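You operate a simulated robot arm through the tools that you are given. There is no shell and no other tool.

You run a simulated robot arm. Do the job below in one go: nothing can be reset, and whatever is moved stays where it is left.

TASK
Probe the three cones in the bays and stand the softest on the black mat.
Fine: press the hardness probe on each, put it back; leave the other two in their bays.

The check looks at the end state, three seconds after you hand in, the way a careful person would. Anything else that was tipped, shoved, dropped, spilled or broken makes it a failure.

THE ROBOT
A 7-joint arm with a two-finger parallel gripper on a trunk, on a base that moves. Base frame: it is fixed to the floor where the robot stands at the start and does not move with it; the origin is under the middle of the robot, x ahead of it, y to its left, z up. Lengths are in mm, angles in degrees, forces in N, time in s.
With the tool pointing down near the work surface it reaches from about 160 to 720 mm from the robot's upright axis, wherever it stands. Its first joint turns from -166.0 to 166.0 degrees. Places, roughly: black mat on the bench [700, 3100, 800]; green cone [750, 2250, 1000]; grey cone [750, 2250, 1000]; hardness probe [750, 1750, 1000]; pink cone [750, 2000, 1000]. Payload 1.57 kg.
The tool frame sits at the grasp point between the pads (the TCP): z along the fingers, y along the line on which they close. The tips reach 30 mm beyond it. The gripper opens to 110 mm. The fingers are 24 mm wide and 12 mm thick; the gripper's body (48 by 112 mm) begins 78 mm behind the TCP.
Orientation is told as [roll, pitch, yaw] about the base's x, y, z axes, in that order, counted from this pose: with the fingers straight down and closing along the base's y, the tool's x points along the base's -x, its y along +y and its z along -z.

THE INTERFACE
- The arm moves only by the tool step_arm. Its argument "motion" is a list that holds one entry, the list of rows, each a list of 7 numbers: the shift along the tool's x, y, z in cm, then the turn, a rotation vector about the tool's x, y, z in degrees, then the finger opening in cm, from 0 to 11. In form: [[[x, y, z, rx, ry, rz, jaw], ...]]. A call has 1 to 20 rows; each row is the pose to reach, as a shift and turn from the pose commanded when the call began, along the tool's axes at that moment. Rows are played at 5 a second. More than 50 mm and 8.6 degrees between two rows, or a gripper value outside its range, and nothing of the call is played. A pose out of reach is approached as far as the arm can. The call stops where the force on the tool passes 40 N (or 10 N more than at its start, if that is more) or the arm is blocked; 0.2 s more then pass. Each finger travels about 45 mm/s and halts on what it meets, pressing with about 38 N; the grip force reading is that of the motor and also rises with nothing between the fingers. The clock runs only during rows and for 0.2 s after the last one: add rows that repeat a pose to give the fingers time. It gives the time, the measured TCP pose, the force on the tool (base axes), the opening and the grip force at its end, in the units of the frame above (readings bear some noise), with the torque about the TCP (base axes, N m) and any sound that the robot's microphone picked up, and new pictures: "views" is both (left out), scene, wrist or none.
- Cameras (640 x 400 px; columns grow to the right, rows downward): "scene" is now at [23.7, 149.1, 1505.3]; the picture's right is [-0.06, -1.00, 0.00], its down [-0.61, 0.03, -0.79] and it looks along [0.79, -0.04, -0.61] (base axes); focal length 286 px, centre (320, 200). "wrist" rides on the gripper at [70, 16, -141] in the tool frame; the picture's right is [-0.23, 0.97, 0.00], its down [-0.86, -0.20, -0.48] and it looks along [-0.47, -0.11, 0.88] (tool axes); focal length 222 px, centre (320, 200). There is no depth. A picture from a camera that has moved, and an enlarged one, comes with that camera's place and axes in the base frame and with its lens. The place of the scene camera against the robot may be out by one fixed shift of up to 12 mm in any direction.
- lift_body(by): slides the trunk up (or, below 0, down) by that many mm; the arm and the scene camera ride with it, the base frame stays. It gives what a move gives, with no picture.
- base_move(legs): drives the robot by 1 to 6 legs, each [ahead, turn to the left] in mm and degrees, along the robot's own axes; the way and the turn of a leg run together, so that a leg with both is an arc; at most 1500 mm and 180 degrees a leg. The arm and the cameras ride along, it lands a little off, and it stops where it bumps. It gives what a move gives, and a new picture of the scene camera.
- aim_head(pan, tilt): turns the head with the scene camera to pan (to the left, within 155 degrees either way) and tilt (down, from -29 to 69), counted from straight ahead of the robot. It gives what a move gives, and a new picture of the scene camera.
- enlarge(camera, box): a new picture of the part [left, top, right, bottom] of that camera's present view, enlarged. The clock stands still meanwhile.
- finish_job(): hands the job in; it is judged then, once.

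Places have to be worked out from the pictures, the camera data and where the tool is seen. Open the gripper and draw the arm clear of the work before you hand the job in, unless the task says otherwise.

The tools are called after "Emit:" by a JSON object that holds its "method" and its "body". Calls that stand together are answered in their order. step_arm: Moves the arm, as the interface text tells. Its arguments: {"type":"object","properties":{"motion":{"type":"array"},"views":{"type":"string","enum":["both","scene","wrist","none"]}},"required":["motion"]} The other tools are called the same way: lift_body (by) moves the trunk up or down; base_move (legs) drives the base; aim_head (pan, tilt) turns the head that bears the scene camera; enlarge (camera, box) takes an enlarged picture of a part of a camera's view; finish_job () hands the job in.

At the start:

```text
time_s: 0.0
ee_pos: [480.4, 37.7, 1096.8]
orientation: [0.0, 0.1, 0.0]
ft_force: [0.2, -1.0, -0.1]
moment: [-0.01, 0.0, 0.03]
opening: 110.4
grip_force: 0.0
trunk travel left (down, up): [-425.0, 165.0]
robot x, y, heading: [-2.8, 1.6, -0.1]
head pan, tilt (commanded): [-3.2, 37.8]
```

scene: 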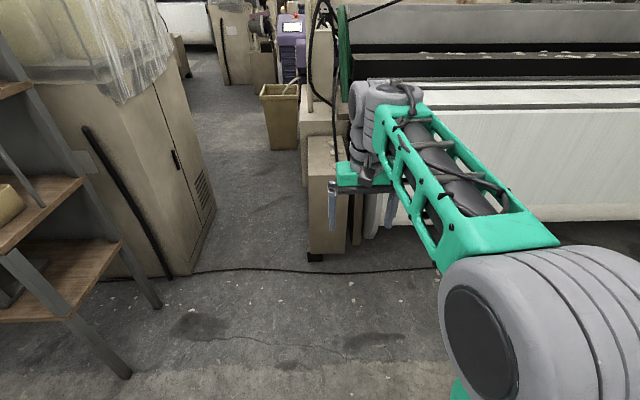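
wrist: 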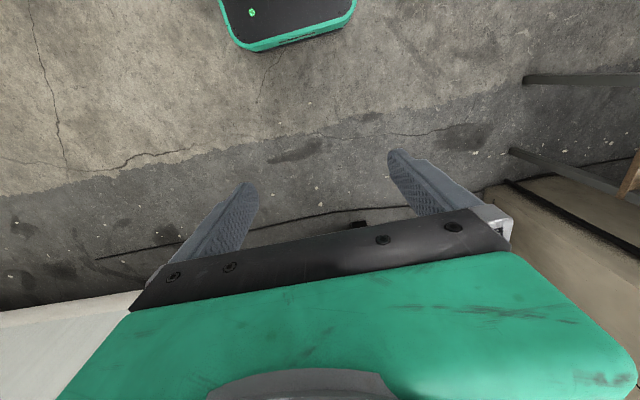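

The scene shows a shelf rack at the left edge. I turn the head left to see the rack with the cones and the bench.

Emit:
{"method": "aim_head", "body": {"pan": 60, "tilt": 25}}

```text
time_s: 1.3
ee_pos: [479.3, 36.4, 1095.9]
orientation: [0.0, 0.0, 0.1]
ft_force: [-0.1, 0.6, -0.1]
moment: [0.0, 0.0, -0.01]
opening: 110.1
grip_force: 0.1
trunk travel left (down, up): [-425.0, 165.0]
robot x, y, heading: [0.8, -0.4, 0.3]
head pan, tilt (commanded): [60.0, 25.0]
camera scene: at [-16.5, 233.6, 1525.2], right [0.87, -0.5, 0.0], down [-0.21, -0.37, -0.91], along [0.45, 0.78, -0.42], focal length 286 px, centre (320, 200)
```

scene: 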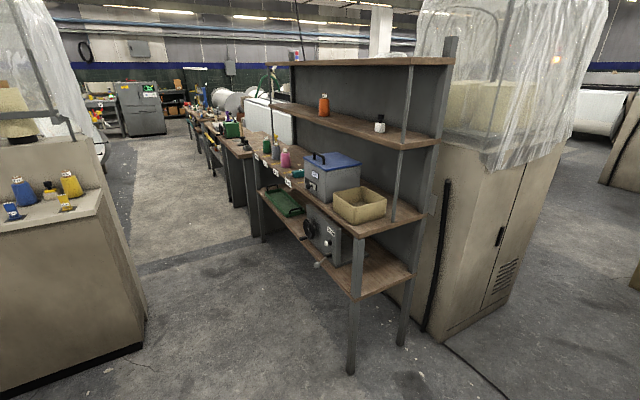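

The rack with the cones is ahead-left, with the bench beyond. I enlarge the part with the cones and the bench.

Emit:
{"method": "enlarge", "body": {"camera": "scene", "box": [180, 80, 400, 220]}}

Emit:
{"method": "enlarge", "body": {"camera": "scene", "box": [0, 130, 160, 230]}}

```text
2.86 times, centred on (290, 150) of scene
camera zoom: at [-16.5, 233.6, 1525.2], right [0.87, -0.5, 0.0], down [-0.21, -0.37, -0.91], along [0.45, 0.78, -0.42], focal length 817 px, centre (406, 343)
```

zoom: 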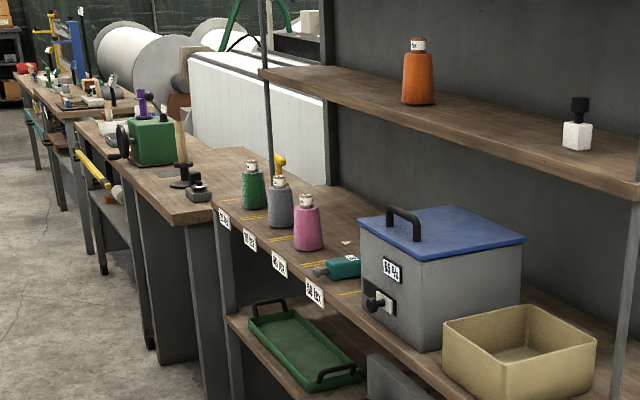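

```text
4.00 times, centred on (80, 180) of scene
camera zoom: at [-16.5, 233.6, 1525.2], right [0.87, -0.5, 0.0], down [-0.21, -0.37, -0.91], along [0.45, 0.78, -0.42], focal length 1143 px, centre (1280, 280)
```

zoom: 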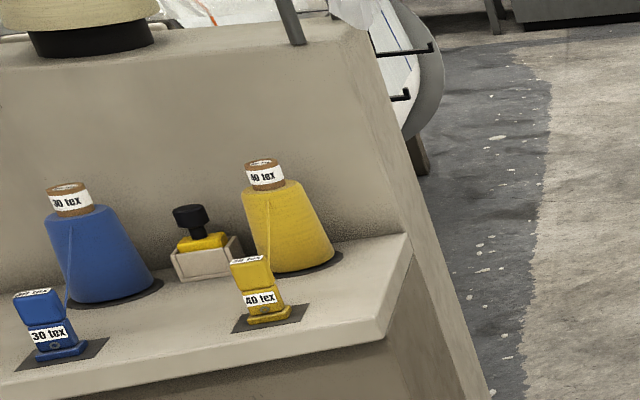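

The cones stand on the rack's lower board at z≈900 with x≈720 and y≈1990 (pink), 2195 (grey) and 2400 (green). The probe lies at y≈1766, and the bench comes after the rack. I turn left and drive up the aisle between the rack (front x≈590) and the cabinet (x≈-340).

Emit:
{"method": "base_move", "body": {"legs": [[0, 86.4], [1300, 0]]}}

```text
time_s: 11.4
ee_pos: [134.8, 1755.6, 1097.0]
orientation: [0.0, 0.0, 84.3]
ft_force: [0.3, -0.4, 0.4]
moment: [0.01, 0.05, 0.04]
opening: 110.2
grip_force: 0.0
trunk travel left (down, up): [-425.0, 165.0]
robot x, y, heading: [123.1, 1272.9, 84.2]
head pan, tilt (commanded): [60.0, 25.0]
camera scene: at [-114.0, 1281.7, 1525.3], right [0.58, 0.81, 0.0], down [0.34, -0.25, -0.91], along [-0.74, 0.53, -0.42], focal length 286 px, centre (320, 200)
```

scene: 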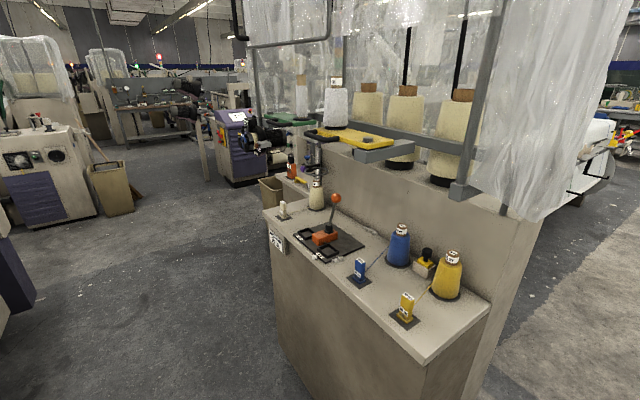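

The robot is at (123, 1273) heading 84°. I look ahead down the aisle before driving on.

Emit:
{"method": "aim_head", "body": {"pan": -20, "tilt": 35}}

```text
time_s: 12.9
ee_pos: [134.8, 1755.2, 1096.0]
orientation: [0.0, 0.0, 84.2]
ft_force: [-0.8, 0.5, 0.0]
moment: [0.01, 0.01, 0.01]
opening: 109.7
grip_force: 0.1
trunk travel left (down, up): [-425.0, 165.0]
robot x, y, heading: [123.2, 1272.6, 83.9]
head pan, tilt (commanded): [-20.0, 35.0]
camera scene: at [-1.1, 1307.3, 1509.5], right [0.9, -0.43, 0.0], down [-0.25, -0.52, -0.82], along [0.36, 0.74, -0.57], focal length 286 px, centre (320, 200)
```

scene: 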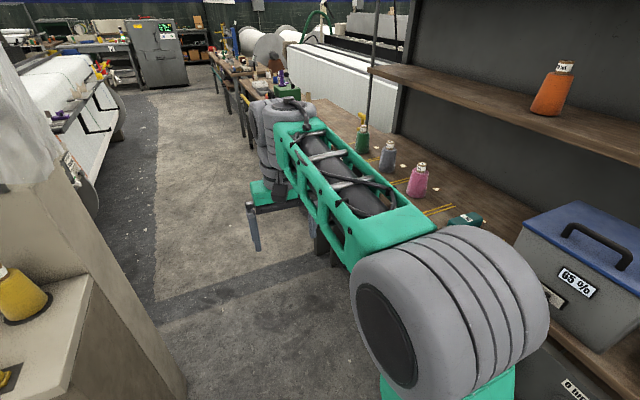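

The aisle is clear. I drive on to about y=2080 and turn right to face the rack.

Emit:
{"method": "base_move", "body": {"legs": [[0, 5], [805, 0], [0, -89]]}}

Emit:
{"method": "aim_head", "body": {"pan": -10, "tilt": 45}}

```text
time_s: 21.4
ee_pos: [615.3, 2137.4, 1096.0]
orientation: [-0.1, 0.1, 2.5]
ft_force: [-0.6, 1.3, 0.5]
moment: [0.01, -0.04, 0.0]
opening: 110.1
grip_force: 0.0
trunk travel left (down, up): [-425.0, 165.0]
robot x, y, heading: [136.7, 2075.0, 2.4]
head pan, tilt (commanded): [-20.0, 35.0]
camera scene: at [151.1, 2203.8, 1509.5], right [-0.3, -0.95, 0.0], down [-0.55, 0.17, -0.82], along [0.78, -0.25, -0.57], focal length 286 px, centre (320, 200)
```

scene: 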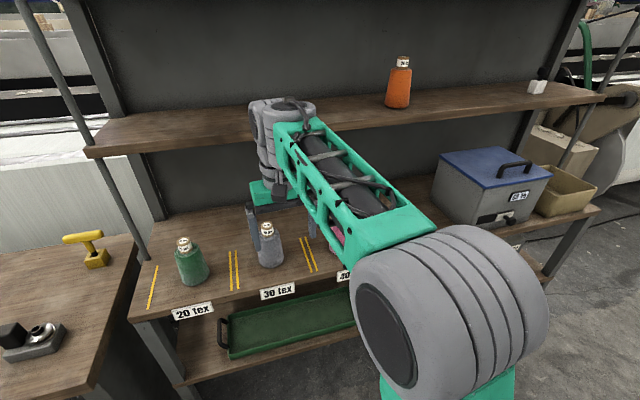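

```text
time_s: 22.1
ee_pos: [614.6, 2137.1, 1095.8]
orientation: [-0.1, 0.0, 2.5]
ft_force: [0.2, 0.4, 0.6]
moment: [0.0, 0.01, 0.05]
opening: 110.2
grip_force: 0.0
trunk travel left (down, up): [-425.0, 165.0]
robot x, y, heading: [136.7, 2076.8, 2.5]
head pan, tilt (commanded): [-10.0, 45.0]
camera scene: at [147.7, 2219.7, 1494.7], right [-0.13, -0.99, 0.0], down [-0.7, 0.09, -0.71], along [0.7, -0.09, -0.71], focal length 286 px, centre (320, 200)
```

scene: 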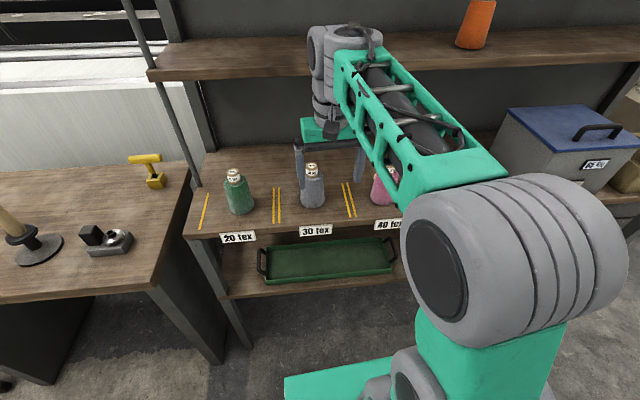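

I'm now facing the rack: bays 20 tex (green), 30 tex (grey) and 40 tex (pink), separated by yellow tape. I zoom in on the cones.

Emit:
{"method": "enlarge", "body": {"camera": "scene", "box": [190, 140, 430, 290]}}

Emit:
{"method": "enlarge", "body": {"camera": "scene", "box": [0, 130, 190, 280]}}

```text
2.67 times, centred on (310, 215) of scene
camera zoom: at [147.7, 2219.7, 1494.7], right [-0.13, -0.99, 0.0], down [-0.7, 0.09, -0.71], along [0.7, -0.09, -0.71], focal length 762 px, centre (347, 160)
```

zoom: 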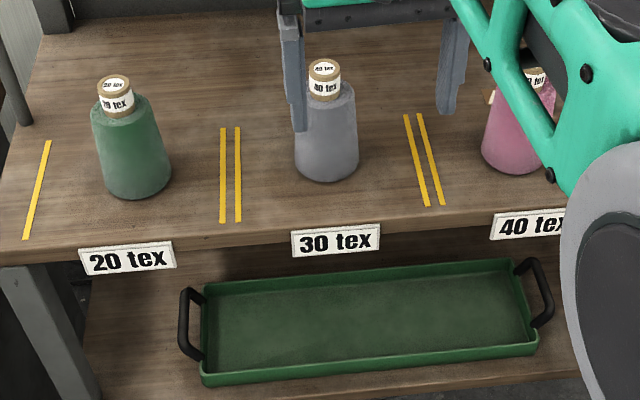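

```text
2.67 times, centred on (95, 205) of scene
camera zoom: at [147.7, 2219.7, 1494.7], right [-0.13, -0.99, 0.0], down [-0.7, 0.09, -0.71], along [0.7, -0.09, -0.71], focal length 762 px, centre (920, 187)
```

zoom: 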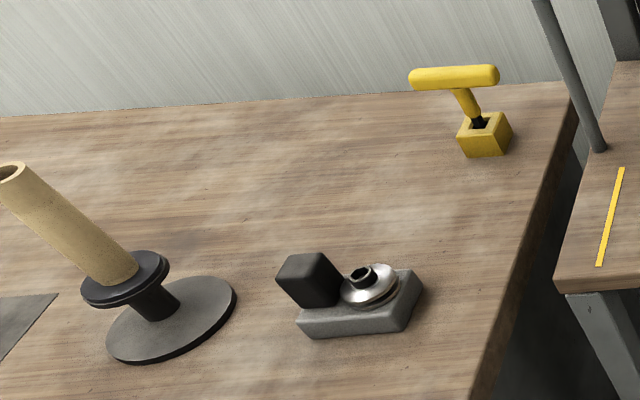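

I turn the head to the right to see the probe's bay.

Emit:
{"method": "aim_head", "body": {"pan": -48, "tilt": 45}}

Emit:
{"method": "step_arm", "body": {"motion": [[[0, 0, 0, 0, 0, 0, 11]]], "views": "wrist"}}

```text
time_s: 23.2
ee_pos: [615.5, 2138.2, 1096.2]
orientation: [0.0, -0.1, 2.5]
ft_force: [-0.8, 0.1, 0.4]
moment: [0.01, -0.03, 0.02]
opening: 109.9
grip_force: 0.2
trunk travel left (down, up): [-425.0, 165.0]
robot x, y, heading: [137.1, 2076.3, 2.4]
head pan, tilt (commanded): [-48.0, 45.0]
camera scene: at [124.2, 2172.4, 1494.7], right [-0.71, -0.7, 0.0], down [-0.5, 0.5, -0.71], along [0.5, -0.5, -0.71], focal length 286 px, centre (320, 200)
```

scene: 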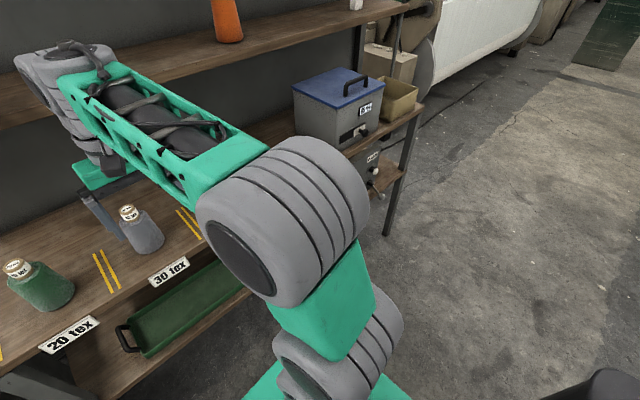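

```text
time_s: 23.6
ee_pos: [614.1, 2137.1, 1096.0]
orientation: [0.0, 0.0, 2.6]
ft_force: [-0.1, 0.2, 0.2]
moment: [0.0, -0.01, -0.03]
opening: 109.8
grip_force: 0.1
trunk travel left (down, up): [-425.0, 165.0]
robot x, y, heading: [135.6, 2078.0, 2.6]
head pan, tilt (commanded): [-48.0, 45.0]
camera wrist: at [544.8, 2150.0, 1238.4], right [0.18, 0.98, 0.0], down [0.86, -0.16, 0.48], along [0.47, -0.09, -0.88], focal length 222 px, centre (320, 200)
```

wrist: 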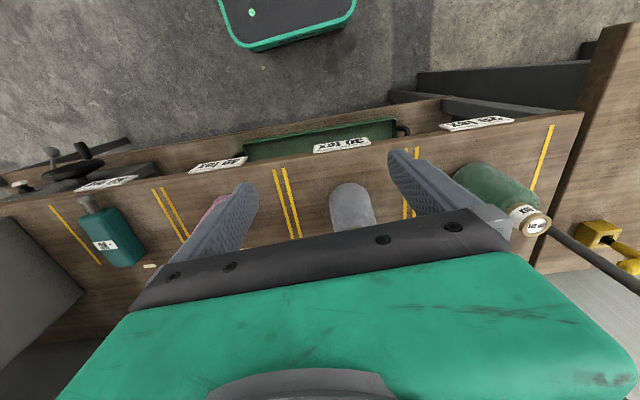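

The wrist view shows the probe lying in the far-right bay with its nose toward me. I enlarge it.

Emit:
{"method": "enlarge", "body": {"camera": "wrist", "box": [30, 160, 190, 290]}}

Emit:
{"method": "enlarge", "body": {"camera": "wrist", "box": [400, 100, 600, 260]}}

```text
3.08 times, centred on (110, 225) of wrist
camera zoom: at [544.8, 2150.0, 1238.4], right [0.18, 0.98, 0.0], down [0.86, -0.16, 0.48], along [0.47, -0.09, -0.88], focal length 684 px, centre (966, 123)
```

zoom: 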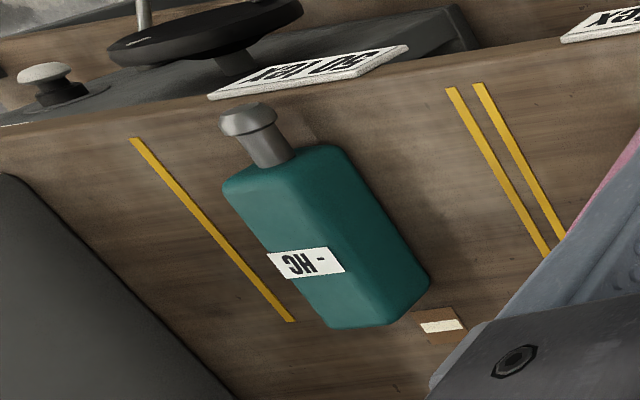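

```text
2.50 times, centred on (500, 180) of wrist
camera zoom: at [544.8, 2150.0, 1238.4], right [0.18, 0.98, 0.0], down [0.86, -0.16, 0.48], along [0.47, -0.09, -0.88], focal length 555 px, centre (-130, 250)
```

zoom: 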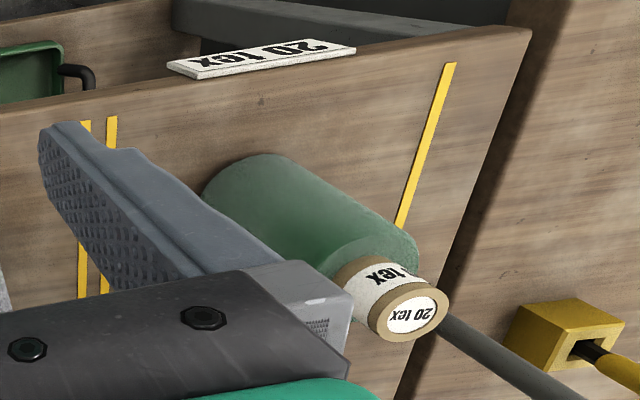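

The probe reads "- HC" (no reading yet), with its display up and its nose toward me. It lies about along x at (≈665–790, 1750). I move 55 mm closer and square up for better reach.

Emit:
{"method": "base_move", "body": {"legs": [[55, -2.4]]}}

```text
time_s: 24.5
ee_pos: [670.5, 2118.7, 1096.8]
orientation: [0.1, 0.0, 0.0]
ft_force: [-0.3, 0.2, 0.2]
moment: [-0.02, 0.03, 0.04]
opening: 109.9
grip_force: 0.1
trunk travel left (down, up): [-425.0, 165.0]
robot x, y, heading: [190.3, 2082.1, 0.1]
head pan, tilt (commanded): [-48.0, 45.0]
camera scene: at [182.9, 2173.9, 1494.7], right [-0.74, -0.67, 0.0], down [-0.47, 0.52, -0.71], along [0.47, -0.52, -0.71], focal length 286 px, centre (320, 200)
```

scene: 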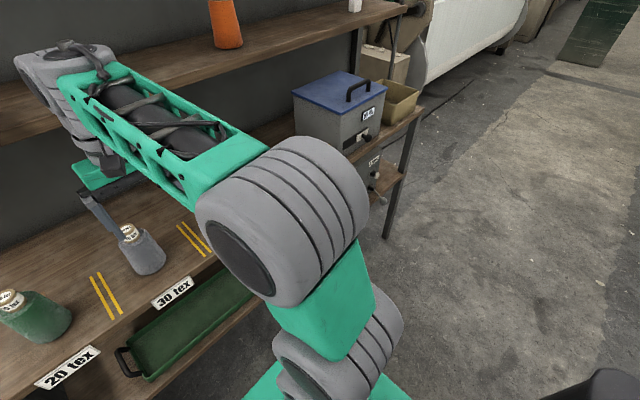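

I'm at heading 0 and the tool is at (670, 2119, 1097). I raise a little and carry the open gripper over to above the probe for a closer wrist view.

Emit:
{"method": "step_arm", "body": {"motion": [[[0, 0, -3, 0, 0, 0, 11], [0, -4, -4, 0, 0, 0, 11], [0, -8, -4, 0, 0, 0, 11], [0, -12, -4, 0, 0, 0, 11], [0, -16, -4, 0, 0, 0, 11], [0, -20, -4, 0, 0, 0, 11], [0, -24, -4, 0, 0, 0, 11], [-1, -28, -4, 0, 0, 0, 11], [-2, -32, -4, 0, 0, 0, 11], [-3, -36, -3, 0, 0, 0, 11], [-3, -37, -1, 0, 0, 0, 11], [-3, -37, 0, 0, 0, 0, 11]]]}}

```text
time_s: 27.1
ee_pos: [701.1, 1748.5, 1097.9]
orientation: [0.0, 0.0, 0.1]
ft_force: [-0.2, 0.6, -0.6]
moment: [0.02, -0.02, 0.01]
opening: 109.9
grip_force: 0.0
trunk travel left (down, up): [-425.0, 165.0]
robot x, y, heading: [191.5, 2079.6, 0.2]
head pan, tilt (commanded): [-48.0, 45.0]
camera scene: at [182.3, 2174.0, 1494.7], right [-0.74, -0.67, 0.0], down [-0.47, 0.52, -0.71], along [0.47, -0.52, -0.71], focal length 286 px, centre (320, 200)
camera wrist: at [632.1, 1763.7, 1238.5], right [0.23, 0.97, 0.0], down [0.86, -0.2, 0.48], along [0.47, -0.11, -0.88], focal length 222 px, centre (320, 200)
```

scene: 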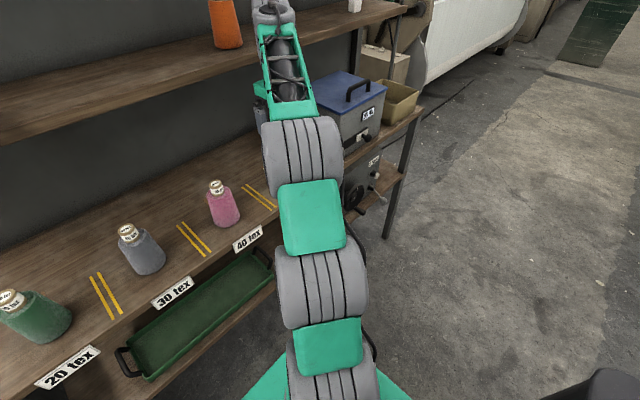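
wrist: 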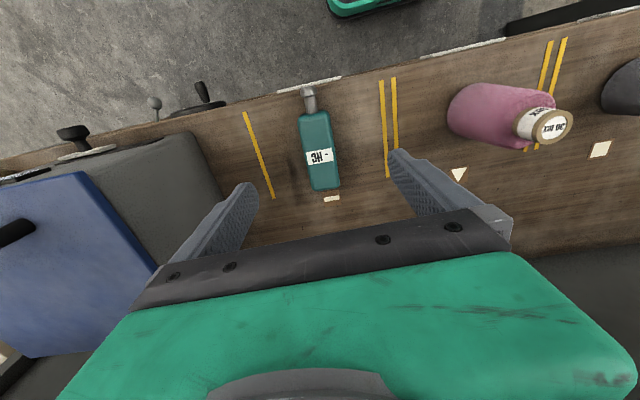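

The probe is in view between the fingers. I enlarge it to measure its place and size.

Emit:
{"method": "enlarge", "body": {"camera": "wrist", "box": [230, 70, 420, 220]}}

Emit:
{"method": "enlarge", "body": {"camera": "scene", "box": [190, 160, 290, 240]}}

```text
2.67 times, centred on (325, 145) of wrist
camera zoom: at [632.1, 1763.7, 1238.5], right [0.23, 0.97, 0.0], down [0.86, -0.2, 0.48], along [0.47, -0.11, -0.88], focal length 592 px, centre (307, 347)
```

zoom: 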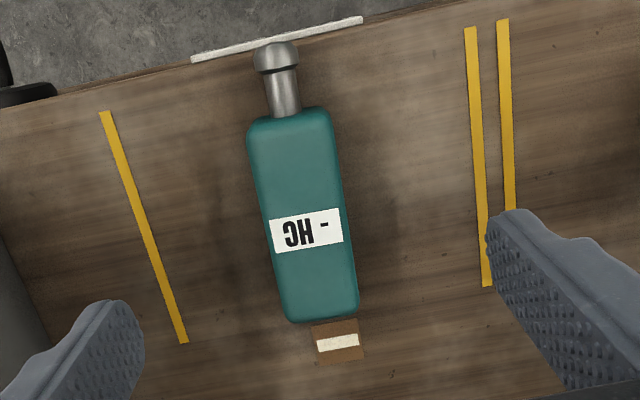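

```text
5.00 times, centred on (240, 200) of scene
camera zoom: at [182.3, 2174.0, 1494.7], right [-0.74, -0.67, 0.0], down [-0.47, 0.52, -0.71], along [0.47, -0.52, -0.71], focal length 1429 px, centre (720, 200)
```

zoom: 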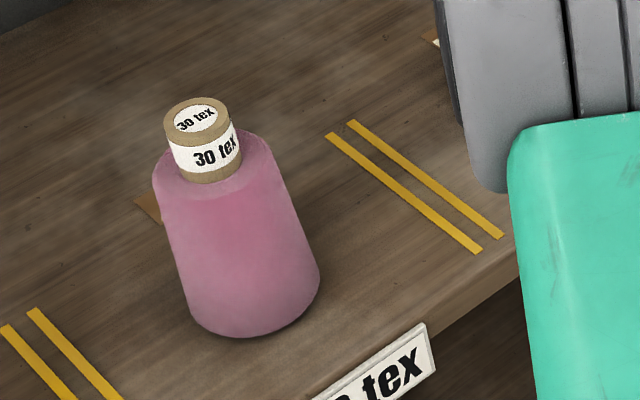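

The probe body is about 40 mm wide, spanning x≈669–770 and centred at y≈1744, with the nose tip at x≈637. I lower to just above it to check finger clearance on both sides.

Emit:
{"method": "step_arm", "body": {"motion": [[[-1.6, -0.2, 3, 0, 0, 0, 11], [-3.2, -0.45, 7, 0, 0, 0, 11], [-3.2, -0.45, 10, 0, 0, 0, 11], [-3.2, -0.45, 12, 0, 0, 0, 11]]]}}

```text
time_s: 28.1
ee_pos: [733.9, 1743.7, 975.7]
orientation: [0.1, 0.0, 0.2]
ft_force: [-0.4, 0.1, 0.5]
moment: [-0.01, -0.02, 0.0]
opening: 110.1
grip_force: 0.1
trunk travel left (down, up): [-425.0, 165.0]
robot x, y, heading: [194.8, 2080.8, 0.0]
head pan, tilt (commanded): [-48.0, 45.0]
camera scene: at [182.4, 2173.9, 1494.7], right [-0.74, -0.67, 0.0], down [-0.47, 0.52, -0.71], along [0.47, -0.52, -0.71], focal length 286 px, centre (320, 200)
camera wrist: at [663.7, 1758.9, 1117.4], right [0.23, 0.97, 0.0], down [0.86, -0.2, 0.48], along [0.47, -0.11, -0.88], focal length 222 px, centre (320, 200)
```

scene: 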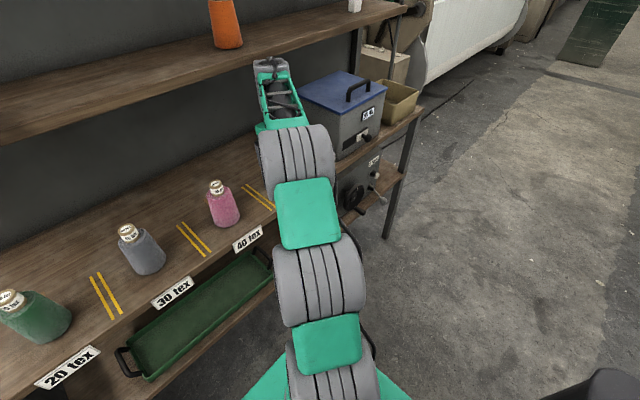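
wrist: 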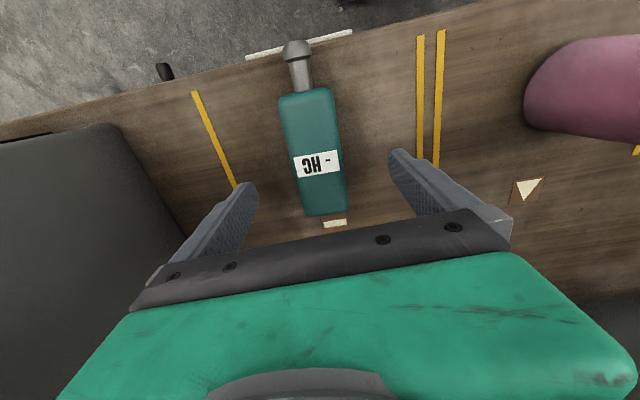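

The probe is centred between the fingers, slightly yawed (about 4°). I align with that, descend so the tips stop a few mm above the board, and close.

Emit:
{"method": "step_arm", "body": {"motion": [[[0, -0.25, 1.2, 0, 0, 2, 11], [0, -0.25, 2.4, 0, 0, 4, 11], [0, -0.25, 3.2, 0, 0, 4, 11], [0, -0.25, 3.7, 0, 0, 4, 11], [0, -0.25, 3.7, 0, 0, 4, 11]]]}}

```text
time_s: 29.3
ee_pos: [733.3, 1741.2, 939.1]
orientation: [0.0, 0.0, -3.9]
ft_force: [0.4, 0.8, 0.4]
moment: [-0.01, 0.01, 0.0]
opening: 109.9
grip_force: 0.0
trunk travel left (down, up): [-425.0, 165.0]
robot x, y, heading: [193.6, 2079.7, -0.0]
head pan, tilt (commanded): [-48.0, 45.0]
camera scene: at [182.5, 2173.8, 1494.7], right [-0.74, -0.67, 0.0], down [-0.47, 0.52, -0.71], along [0.47, -0.52, -0.71], focal length 286 px, centre (320, 200)
camera wrist: at [665.4, 1762.1, 1080.8], right [0.29, 0.96, 0.0], down [0.84, -0.26, 0.48], along [0.46, -0.14, -0.88], focal length 222 px, centre (320, 200)
```

scene: 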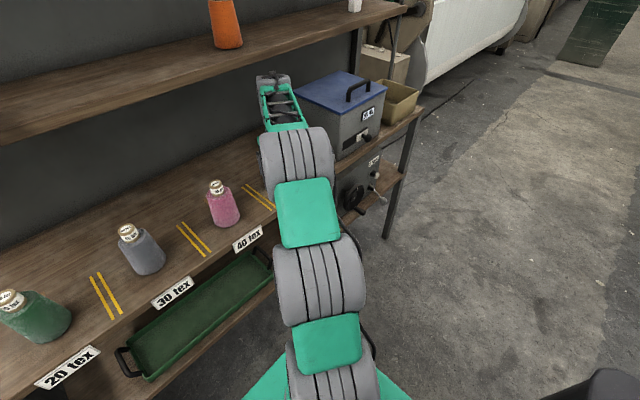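
wrist: 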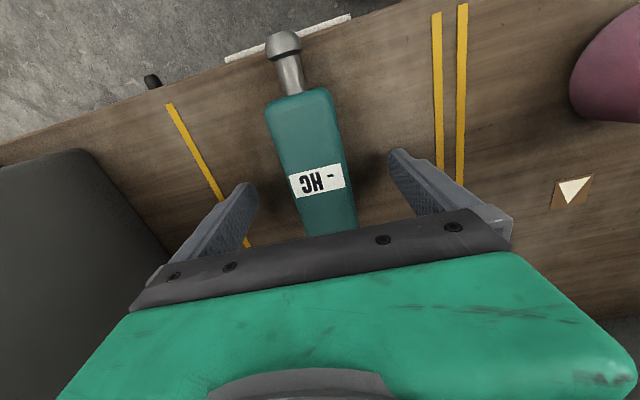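

Alignment is good: the nose lies along the tool x axis within about 2 mm. I close the fingers on the body.

Emit:
{"method": "step_arm", "body": {"motion": [[[0, 0, 0, 0, 0, 0, 8], [0, 0, 0, 0, 0, 0, 6], [0, 0, 0, 0, 0, 0, 4], [0, 0, 0, 0, 0, 0, 3], [0, 0, 0, 0, 0, 0, 2], [0, 0, 0, 0, 0, 0, 2], [0, 0, 0, 0, 0, 0, 2]]], "views": "wrist"}}

```text
time_s: 30.9
ee_pos: [733.9, 1741.6, 938.1]
orientation: [0.0, 0.0, -3.9]
ft_force: [0.5, -0.1, 0.1]
moment: [-0.02, 0.04, 0.08]
opening: 43.4
grip_force: 38.3
trunk travel left (down, up): [-425.0, 165.0]
robot x, y, heading: [189.9, 2081.9, 0.0]
head pan, tilt (commanded): [-48.0, 45.0]
camera wrist: at [665.5, 1762.2, 1081.0], right [0.29, 0.96, 0.0], down [0.84, -0.26, 0.48], along [0.46, -0.14, -0.88], focal length 222 px, centre (320, 200)
```

wrist: 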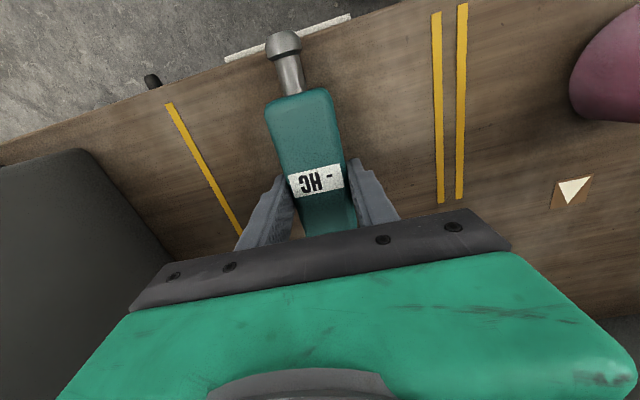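

The probe is held (opening 43.4 mm, 38 N) and I note the pick pose (733.5, 1741.4, 938.6, yaw -3.9). I lift it straight up, then draw it back a bit from under the upper board.

Emit:
{"method": "step_arm", "body": {"motion": [[[0, 0, -1.5, 0, 0, 0, 2], [0, 0, -4, 0, 0, 0, 2], [0, 0, -8, 0, 0, 0, 2], [1, 0, -12, 0, 0, 0, 2], [3, 0, -16, 0, 0, 0, 2], [6, 0, -19, 0, 0, 0, 2], [6, 0, -19, 0, 0, 0, 2]]]}}

```text
time_s: 32.5
ee_pos: [674.5, 1745.8, 1128.3]
orientation: [0.0, 0.1, -3.9]
ft_force: [0.0, -0.3, -1.8]
moment: [-0.04, -0.09, 0.01]
opening: 43.3
grip_force: 37.6
trunk travel left (down, up): [-425.0, 165.0]
robot x, y, heading: [191.1, 2082.2, 0.2]
head pan, tilt (commanded): [-48.0, 45.0]
camera scene: at [182.2, 2173.9, 1494.7], right [-0.74, -0.67, 0.0], down [-0.47, 0.52, -0.71], along [0.47, -0.52, -0.71], focal length 286 px, centre (320, 200)
camera wrist: at [607.3, 1765.4, 1271.4], right [0.29, 0.96, 0.0], down [0.84, -0.26, 0.48], along [0.46, -0.14, -0.88], focal length 222 px, centre (320, 200)
```

scene: 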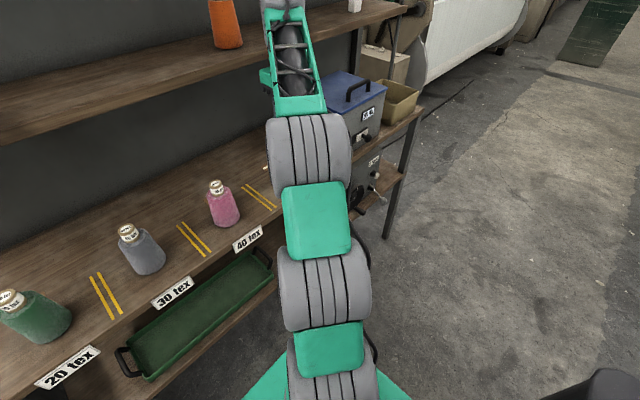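
wrist: 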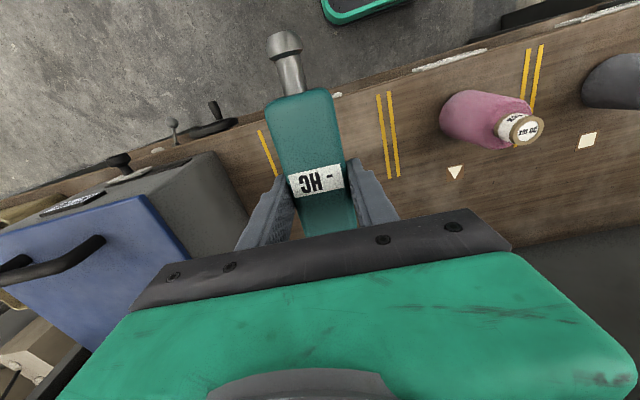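

The probe is free (about 1.8 N). To point the tool horizontally (nose down) I need more room, so I back the base 130 mm.

Emit:
{"method": "base_move", "body": {"legs": [[-130, 0]]}}

```text
time_s: 33.8
ee_pos: [545.8, 1744.3, 1129.4]
orientation: [0.0, -0.1, -4.0]
ft_force: [-0.3, -0.7, -1.4]
moment: [-0.01, -0.02, -0.02]
opening: 42.9
grip_force: 38.3
trunk travel left (down, up): [-425.0, 165.0]
robot x, y, heading: [63.9, 2080.2, 0.2]
head pan, tilt (commanded): [-48.0, 45.0]
camera scene: at [51.2, 2173.6, 1494.7], right [-0.74, -0.67, 0.0], down [-0.47, 0.52, -0.71], along [0.47, -0.52, -0.71], focal length 286 px, centre (320, 200)
```

scene: 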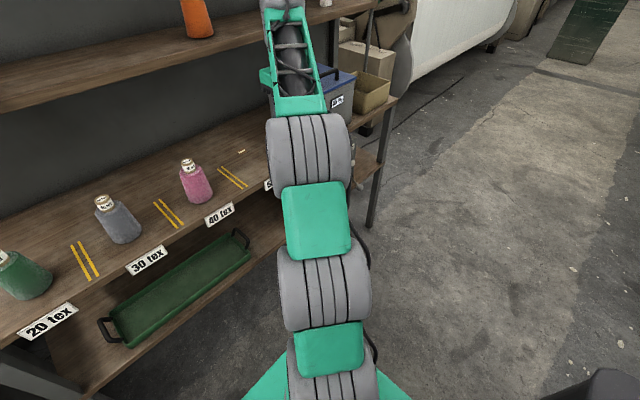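

I rotate the tool 90° about its closing axis, so the nose points down and the tool points forward, moving slightly left and up meanwhile.

Emit:
{"method": "step_arm", "body": {"motion": [[[0, 0.5, -1, 0, -8.2, 0, 2], [0, 1, -2, 0, -16.4, 0, 2], [-0.5, 2, -3, 0, -24.6, 0, 2], [-1, 3, -4, 0, -32.8, 0, 2], [-1.5, 4, -5, 0, -41, 0, 2], [-2, 5, -6, 0, -49.2, 0, 2], [-2.5, 6, -6, 0, -57.4, 0, 2], [-3, 7, -6, 0, -65.6, 0, 2], [-3.5, 8, -6, 0, -73.8, 0, 2], [-4, 9, -6, 0, -82, 0, 2], [-5, 10, -6, 0, -90, 0, 2], [-5, 10, -6, 0, -90, 0, 2]]]}}

```text
time_s: 36.4
ee_pos: [619.6, 1731.7, 1253.4]
orientation: [0.1, -48.8, -3.0]
ft_force: [-0.3, -0.2, -1.3]
moment: [-0.02, 0.01, 0.04]
opening: 43.2
grip_force: 37.9
out of reach, approached as far as the arm can: row 4, 5, 6, 7, 8, 9, 10, 11, 12
trunk travel left (down, up): [-425.0, 165.0]
robot x, y, heading: [58.8, 2076.5, 0.3]
head pan, tilt (commanded): [-48.0, 45.0]
camera scene: at [51.0, 2173.2, 1494.7], right [-0.74, -0.67, 0.0], down [-0.47, 0.52, -0.71], along [0.47, -0.52, -0.71], focal length 286 px, centre (320, 200)
camera wrist: at [468.3, 1755.6, 1294.6], right [0.2, 0.96, 0.17], down [0.19, -0.21, 0.96], along [0.96, -0.16, -0.23], focal length 222 px, centre (320, 200)
```

scene: 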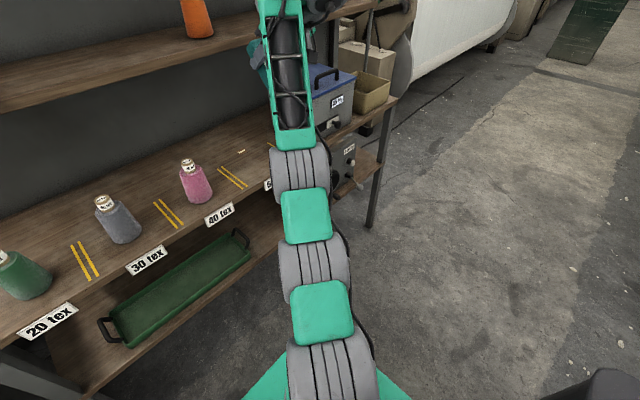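
wrist: 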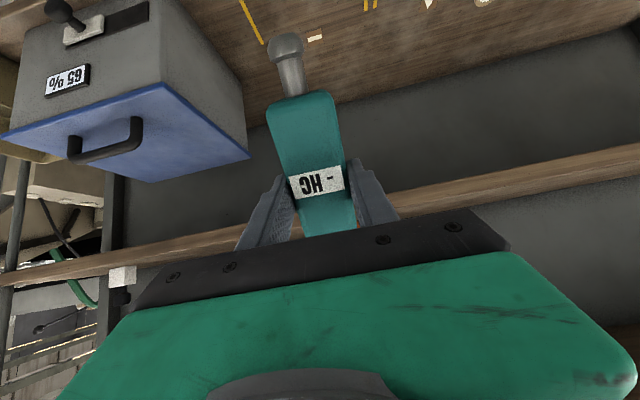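

The wrist can't pitch that far at this trunk height; it got to about -49°. A lower trunk would let the tool go level, so I check what the commanded pose is with a null move before lowering.

Emit:
{"method": "step_arm", "body": {"motion": [[[0, 0, 0, 0, 0, 0, 2]]], "views": "none"}}

```text
time_s: 36.8
ee_pos: [619.8, 1731.6, 1252.8]
orientation: [0.0, -48.6, -3.0]
ft_force: [-0.5, 0.1, -2.3]
moment: [-0.02, -0.02, 0.03]
opening: 43.1
grip_force: 37.9
trunk travel left (down, up): [-425.0, 165.0]
robot x, y, heading: [59.6, 2076.4, -0.3]
head pan, tilt (commanded): [-48.0, 45.0]
```

The commanded pose matches the reached one. I lower the trunk by 150 mm (the nose stays around z≈1020, in front of the board), then continue.

Emit:
{"method": "lift_body", "body": {"by": -150}}

```text
time_s: 38.5
ee_pos: [619.7, 1732.5, 1103.5]
orientation: [0.0, -48.8, -3.1]
ft_force: [-0.6, 0.8, -1.6]
moment: [0.01, 0.02, 0.0]
opening: 43.3
grip_force: 37.4
trunk travel left (down, up): [-275.0, 315.0]
robot x, y, heading: [53.1, 2081.8, 0.2]
head pan, tilt (commanded): [-48.0, 45.0]
```

I raise the arm 100 mm, shift left, and pitch on towards level.

Emit:
{"method": "step_arm", "body": {"motion": [[[-1.5, 2, -1.3, 0, -4, 0, 2], [-3, 4, -2.6, 0, -10, 0, 2], [-4.5, 6, -4, 0, -16, 0, 2], [-6, 8, -5.3, 0, -22, 0, 2], [-7.5, 10, -6.6, 0, -28, 0, 2], [-7.5, 12, -6.6, 0, -35, 0, 2], [-7.5, 13, -6.6, 0, -41.2, 0, 2], [-7.5, 13, -6.6, 0, -41.2, 0, 2]]]}}

```text
time_s: 40.4
ee_pos: [585.6, 1830.9, 1253.1]
orientation: [4.1, -61.5, -7.0]
ft_force: [0.3, -1.0, -1.7]
moment: [-0.01, 0.0, 0.02]
opening: 43.5
grip_force: 37.9
out of reach, approached as far as the arm can: row 1, 2, 3, 4, 5, 6, 7, 8
trunk travel left (down, up): [-275.0, 315.0]
robot x, y, heading: [59.9, 2082.6, -0.0]
head pan, tilt (commanded): [-48.0, 45.0]
camera scene: at [52.0, 2173.2, 1344.7], right [-0.74, -0.67, 0.0], down [-0.47, 0.52, -0.71], along [0.47, -0.52, -0.71], focal length 286 px, centre (320, 200)
camera wrist: at [429.4, 1856.1, 1260.1], right [0.16, 0.96, 0.23], down [-0.03, -0.23, 0.97], along [0.99, -0.17, -0.01], focal length 222 px, centre (320, 200)
```

scene: 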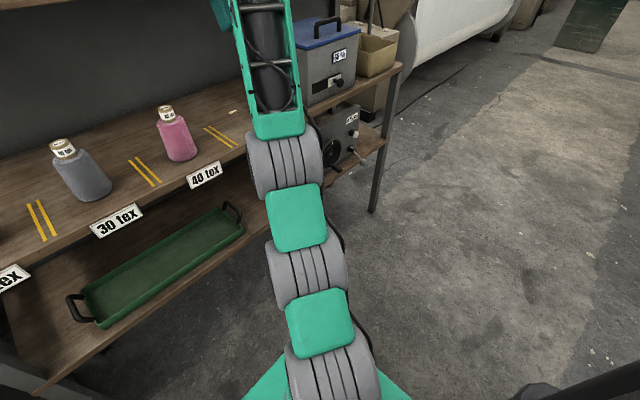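
wrist: 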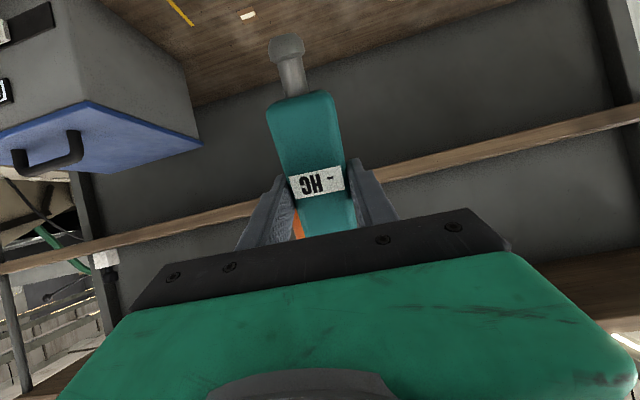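

Still pitch-limited, and a lower trunk clearly helps. I lower another 200 mm; the nose will stay above z≈950 and in front of the cones.

Emit:
{"method": "lift_body", "body": {"by": -200}}

```text
time_s: 42.5
ee_pos: [584.3, 1831.9, 1053.4]
orientation: [4.1, -61.6, -6.9]
ft_force: [0.4, 0.6, -2.1]
moment: [0.03, 0.0, 0.02]
opening: 43.1
grip_force: 38.4
trunk travel left (down, up): [-75.0, 515.0]
robot x, y, heading: [56.1, 2082.4, 0.1]
head pan, tilt (commanded): [-48.0, 45.0]
```

Now I raise the hand 130 mm relative to the trunk and finish the pitch to level, removing the small roll and yaw.

Emit:
{"method": "step_arm", "body": {"motion": [[[-1.9, 0.1, -1.0, -0.5, -4.7, -0.5, 2], [-3.8, 0.15, -2.1, -0.9, -9.5, -0.9, 2], [-5.7, 0.2, -3.1, -1.4, -14.2, -1.4, 2], [-7.6, 0.3, -4.1, -1.9, -19, -1.8, 2], [-9.5, 0.4, -5.2, -2.3, -23.7, -2.2, 2], [-11.4, 0.44, -6.2, -2.8, -28.4, -2.7, 2], [-11.4, 0.44, -6.2, -2.8, -28.4, -2.7, 2]]]}}

```text
time_s: 44.1
ee_pos: [544.2, 1870.5, 1117.2]
orientation: [1.1, -68.1, -3.6]
ft_force: [-0.2, 0.0, -1.7]
moment: [0.02, 0.03, 0.03]
opening: 43.3
grip_force: 38.4
out of reach, approached as far as the arm can: row 1, 2, 3, 4, 5, 6, 7
trunk travel left (down, up): [-75.0, 515.0]
robot x, y, heading: [58.8, 2077.8, 0.2]
head pan, tilt (commanded): [-48.0, 45.0]
camera scene: at [51.6, 2173.5, 1144.7], right [-0.74, -0.67, 0.0], down [-0.47, 0.52, -0.71], along [0.47, -0.52, -0.71], focal length 286 px, centre (320, 200)
camera wrist: at [388.4, 1893.1, 1106.2], right [0.13, 0.97, 0.22], down [-0.13, -0.2, 0.97], along [0.98, -0.15, 0.1], focal length 222 px, centre (320, 200)
```

scene: 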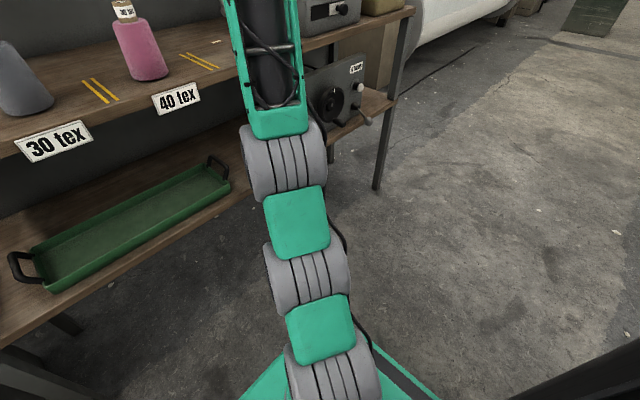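
wrist: 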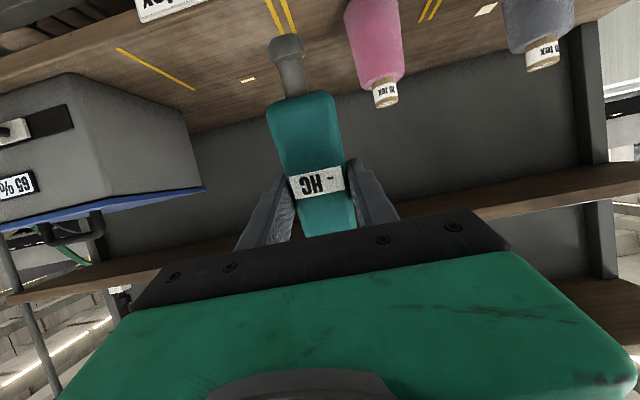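

The arm is folded too close to the body; farther out there should be more pitch. I move forward and up while continuing to level, staying at y≈1870 between the pink cone and the probe's bay.

Emit:
{"method": "step_arm", "body": {"motion": [[[-1.5, 0, 0.5, 0, 0, 0, 2], [-3.5, 0, 1.5, -0.3, -2, 0, 2], [-5.5, 0, 3, -0.6, -5, 0, 2], [-7.5, 0, 5, -1, -8, 0, 2], [-9, 0, 7, -1.5, -12, 0, 2], [-10, 0, 9, -2, -16, 0, 2], [-10.9, 0, 10.3, -2.5, -21.9, -0.9, 2], [-10.9, 0, 10.3, -2.5, -21.9, -0.9, 2]]]}}

```text
time_s: 45.9
ee_pos: [544.3, 1873.7, 1120.1]
orientation: [1.2, -68.1, -3.6]
ft_force: [-0.2, 0.0, -1.1]
moment: [-0.02, 0.02, 0.02]
opening: 43.6
grip_force: 38.0
out of reach, approached as far as the arm can: row 1, 2, 3, 4, 5, 6, 7, 8
trunk travel left (down, up): [-75.0, 515.0]
robot x, y, heading: [59.3, 2080.0, -0.0]
head pan, tilt (commanded): [-48.0, 45.0]
camera scene: at [51.5, 2173.6, 1144.7], right [-0.74, -0.67, 0.0], down [-0.47, 0.52, -0.71], along [0.47, -0.52, -0.71], focal length 286 px, centre (320, 200)
camera wrist: at [388.1, 1897.4, 1108.7], right [0.13, 0.97, 0.22], down [-0.13, -0.2, 0.97], along [0.98, -0.15, 0.1], focal length 222 px, centre (320, 200)
```

scene: 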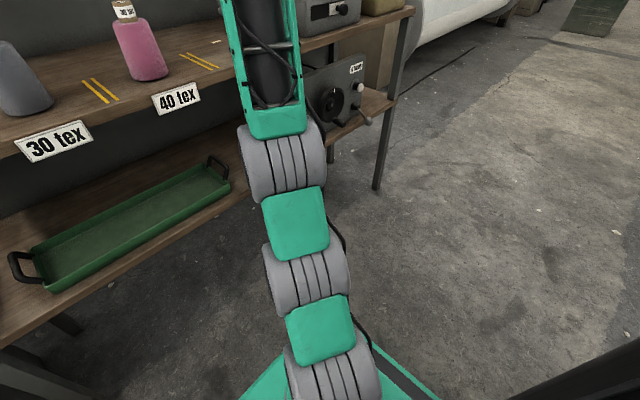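
wrist: 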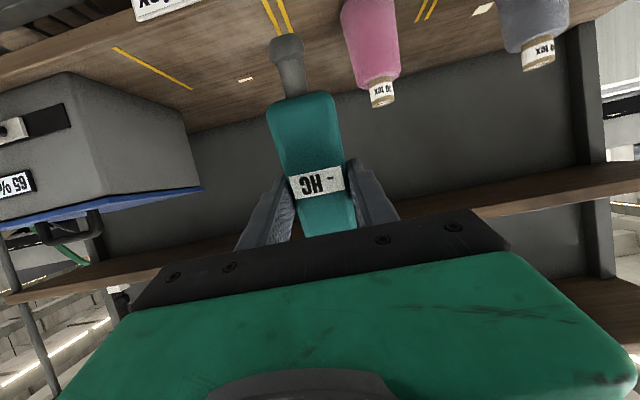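

All rows were refused: the wrist evidently can't point the tool outward beyond roughly perpendicular to the forearm. Pointing the tool sideways (along y) with the nose down should work instead. I raise the trunk back and return to top-down.

Emit:
{"method": "lift_body", "body": {"by": 350}}

Emit:
{"method": "step_arm", "body": {"motion": [[[1.5, 0, 0.6, 0, 8, 0, 2], [4, 0, 1.6, 0, 16, -0.5, 2], [7.5, 0, 3, 0, 24, -1, 2], [11, 0, 4.4, -0.2, 32, -1.5, 2], [15, 0, 6, -0.4, 40, -2, 2], [19, 0, 7.6, -0.6, 48, -2.3, 2], [23, 0, 9.2, -0.8, 56, -2.6, 2], [26.5, 0, 10.6, -0.9, 62, -2.8, 2], [29.7, 0, 11.9, -0.9, 68.1, -2.9, 2], [29.7, 0, 11.9, -0.9, 68.1, -2.9, 2]]]}}

```text
time_s: 49.3
ee_pos: [544.6, 1874.7, 1470.6]
orientation: [1.3, -68.1, -3.6]
ft_force: [-0.3, -0.7, -0.7]
moment: [0.01, -0.01, 0.02]
opening: 43.3
grip_force: 38.1
trunk travel left (down, up): [-425.0, 165.0]
robot x, y, heading: [60.4, 2081.8, 0.4]
head pan, tilt (commanded): [-48.0, 45.0]
```

```text
time_s: 51.5
ee_pos: [544.8, 1879.3, 1151.1]
orientation: [-0.4, 0.0, 0.2]
ft_force: [0.6, -0.6, -1.6]
moment: [0.02, -0.04, -0.02]
opening: 43.4
grip_force: 37.7
trunk travel left (down, up): [-425.0, 165.0]
robot x, y, heading: [59.2, 2080.3, 0.2]
head pan, tilt (commanded): [-48.0, 45.0]
camera scene: at [51.7, 2173.4, 1494.7], right [-0.74, -0.67, 0.0], down [-0.47, 0.52, -0.71], along [0.47, -0.52, -0.71], focal length 286 px, centre (320, 200)
camera wrist: at [475.6, 1895.2, 1293.0], right [0.22, 0.97, -0.01], down [0.86, -0.19, 0.48], along [0.47, -0.11, -0.88], focal length 222 px, centre (320, 200)
```

scene: 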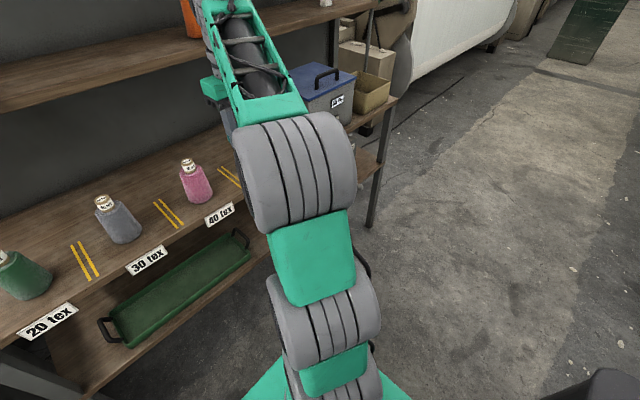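
wrist: 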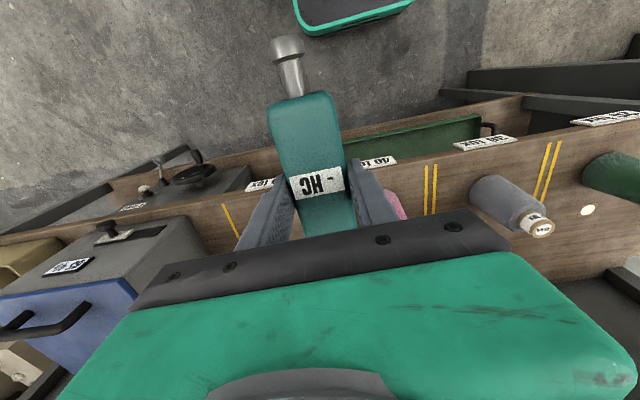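

Back to top-down at (545, 1879, 1151) in front of the rack. Now I roll the tool to point left (+y), shifting left meanwhile so the wrist stays near the robot.

Emit:
{"method": "step_arm", "body": {"motion": [[[0, 2.5, 0, -8.2, 0, 0, 2], [0, 5, 0, -16.4, 0, 0, 2], [0, 7.5, 0, -24.6, 0, 0, 2], [0, 10, 0, -32.8, 0, 0, 2], [0, 12.5, 0, -41, 0, 0, 2], [0, 15, 0, -49.2, 0, 0, 2], [0, 17.5, 0, -57.4, 0, 0, 2], [0, 20, 0, -65.6, 0, 0, 2], [0, 22.5, 0, -73.8, 0, 0, 2], [0, 25, 0, -82, 0, 0, 2], [0, 27, 0, -90, 0, 0, 2], [0, 27, 0, -90, 0, 0, 2]]]}}

```text
time_s: 54.1
ee_pos: [541.5, 2128.0, 1145.7]
orientation: [25.0, -0.1, 1.1]
ft_force: [-0.6, 0.4, -2.0]
moment: [-0.01, 0.0, 0.0]
opening: 43.3
grip_force: 37.5
out of reach, approached as far as the arm can: row 3, 4, 5, 6, 7, 8, 9, 10, 11, 12
trunk travel left (down, up): [-425.0, 165.0]
robot x, y, heading: [58.7, 2081.2, -0.1]
head pan, tilt (commanded): [-48.0, 45.0]
camera scene: at [51.1, 2173.8, 1494.7], right [-0.74, -0.67, 0.0], down [-0.47, 0.52, -0.71], along [0.47, -0.52, -0.71], focal length 286 px, centre (320, 200)
camera wrist: at [472.7, 2080.8, 1281.5], right [0.21, 0.89, 0.41], down [0.86, -0.37, 0.35], along [0.46, 0.28, -0.84], focal length 222 px, centre (320, 200)
```

scene: 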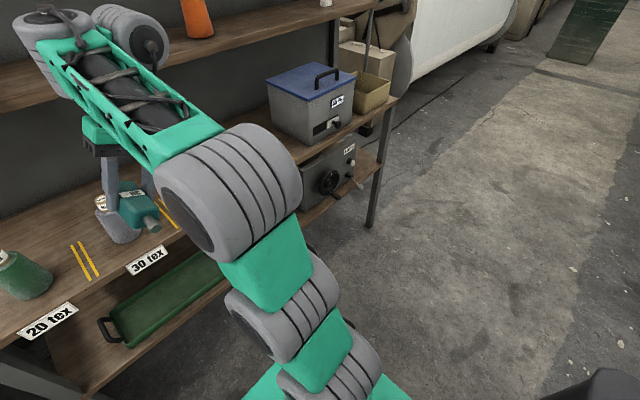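
wrist: 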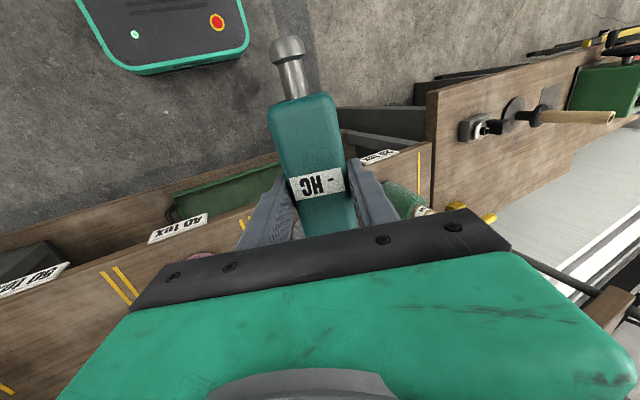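

The roll stopped at 25° this way. I try the other direction: rolling so the tool points right (-y), still in free space in front of the rack.

Emit:
{"method": "step_arm", "body": {"motion": [[[0, -0.9, -0.4, 8.2, 0, 0, 2], [0, -1.8, -0.8, 16.4, 0, 0, 2], [0, -2.7, -1.2, 24.6, 0, 0, 2], [0, -3.6, -1.6, 32.8, 0, 0, 2], [0, -4.5, -2, 41, 0, 0, 2], [0, -5.4, -2.5, 49.2, 0, 0, 2], [0, -6.3, -2.9, 57.4, 0, 0, 2], [0, -7.2, -3.3, 65.6, 0, 0, 2], [0, -8.1, -3.7, 73.8, 0, 0, 2], [0, -9, -4.1, 82, 0, 0, 2], [0, -9.9, -4.6, 90, 0, 0, 2], [0, -10.8, -5, 98, 0, 0, 2], [0, -11.8, -5.5, 106, 0, 0, 2], [0, -11.8, -5.5, 114, 0, 0, 2], [0, -11.8, -5.5, 114, 0, 0, 2]]]}}

```text
time_s: 57.3
ee_pos: [546.0, 2042.7, 1150.3]
orientation: [-25.1, -0.6, 1.3]
ft_force: [-0.3, 0.6, -2.4]
moment: [0.0, 0.01, 0.0]
opening: 43.3
grip_force: 37.8
out of reach, approached as far as the arm can: row 4, 7, 8, 9, 10, 11, 12, 13, 14, 15
trunk travel left (down, up): [-425.0, 165.0]
robot x, y, heading: [58.6, 2083.7, 0.1]
head pan, tilt (commanded): [-48.0, 45.0]
camera scene: at [51.5, 2173.7, 1494.7], right [-0.74, -0.67, 0.0], down [-0.47, 0.52, -0.71], along [0.47, -0.52, -0.71], focal length 286 px, centre (320, 200)
camera wrist: at [474.0, 2115.4, 1271.3], right [0.21, 0.89, -0.41], down [0.85, 0.04, 0.52], along [0.48, -0.46, -0.75], focal length 222 px, centre (320, 200)
```

scene: 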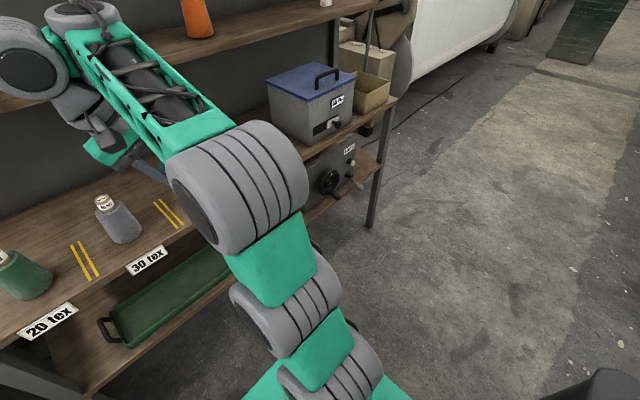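
wrist: 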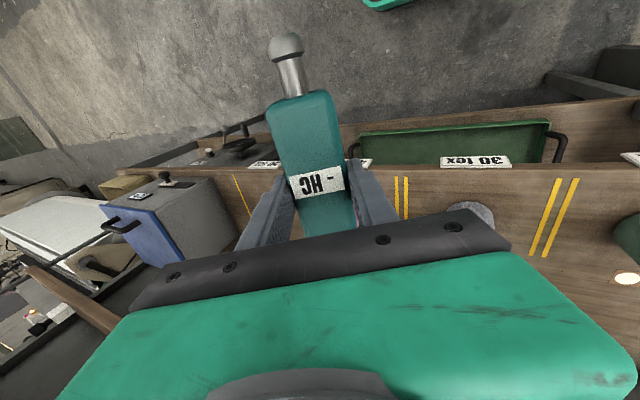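

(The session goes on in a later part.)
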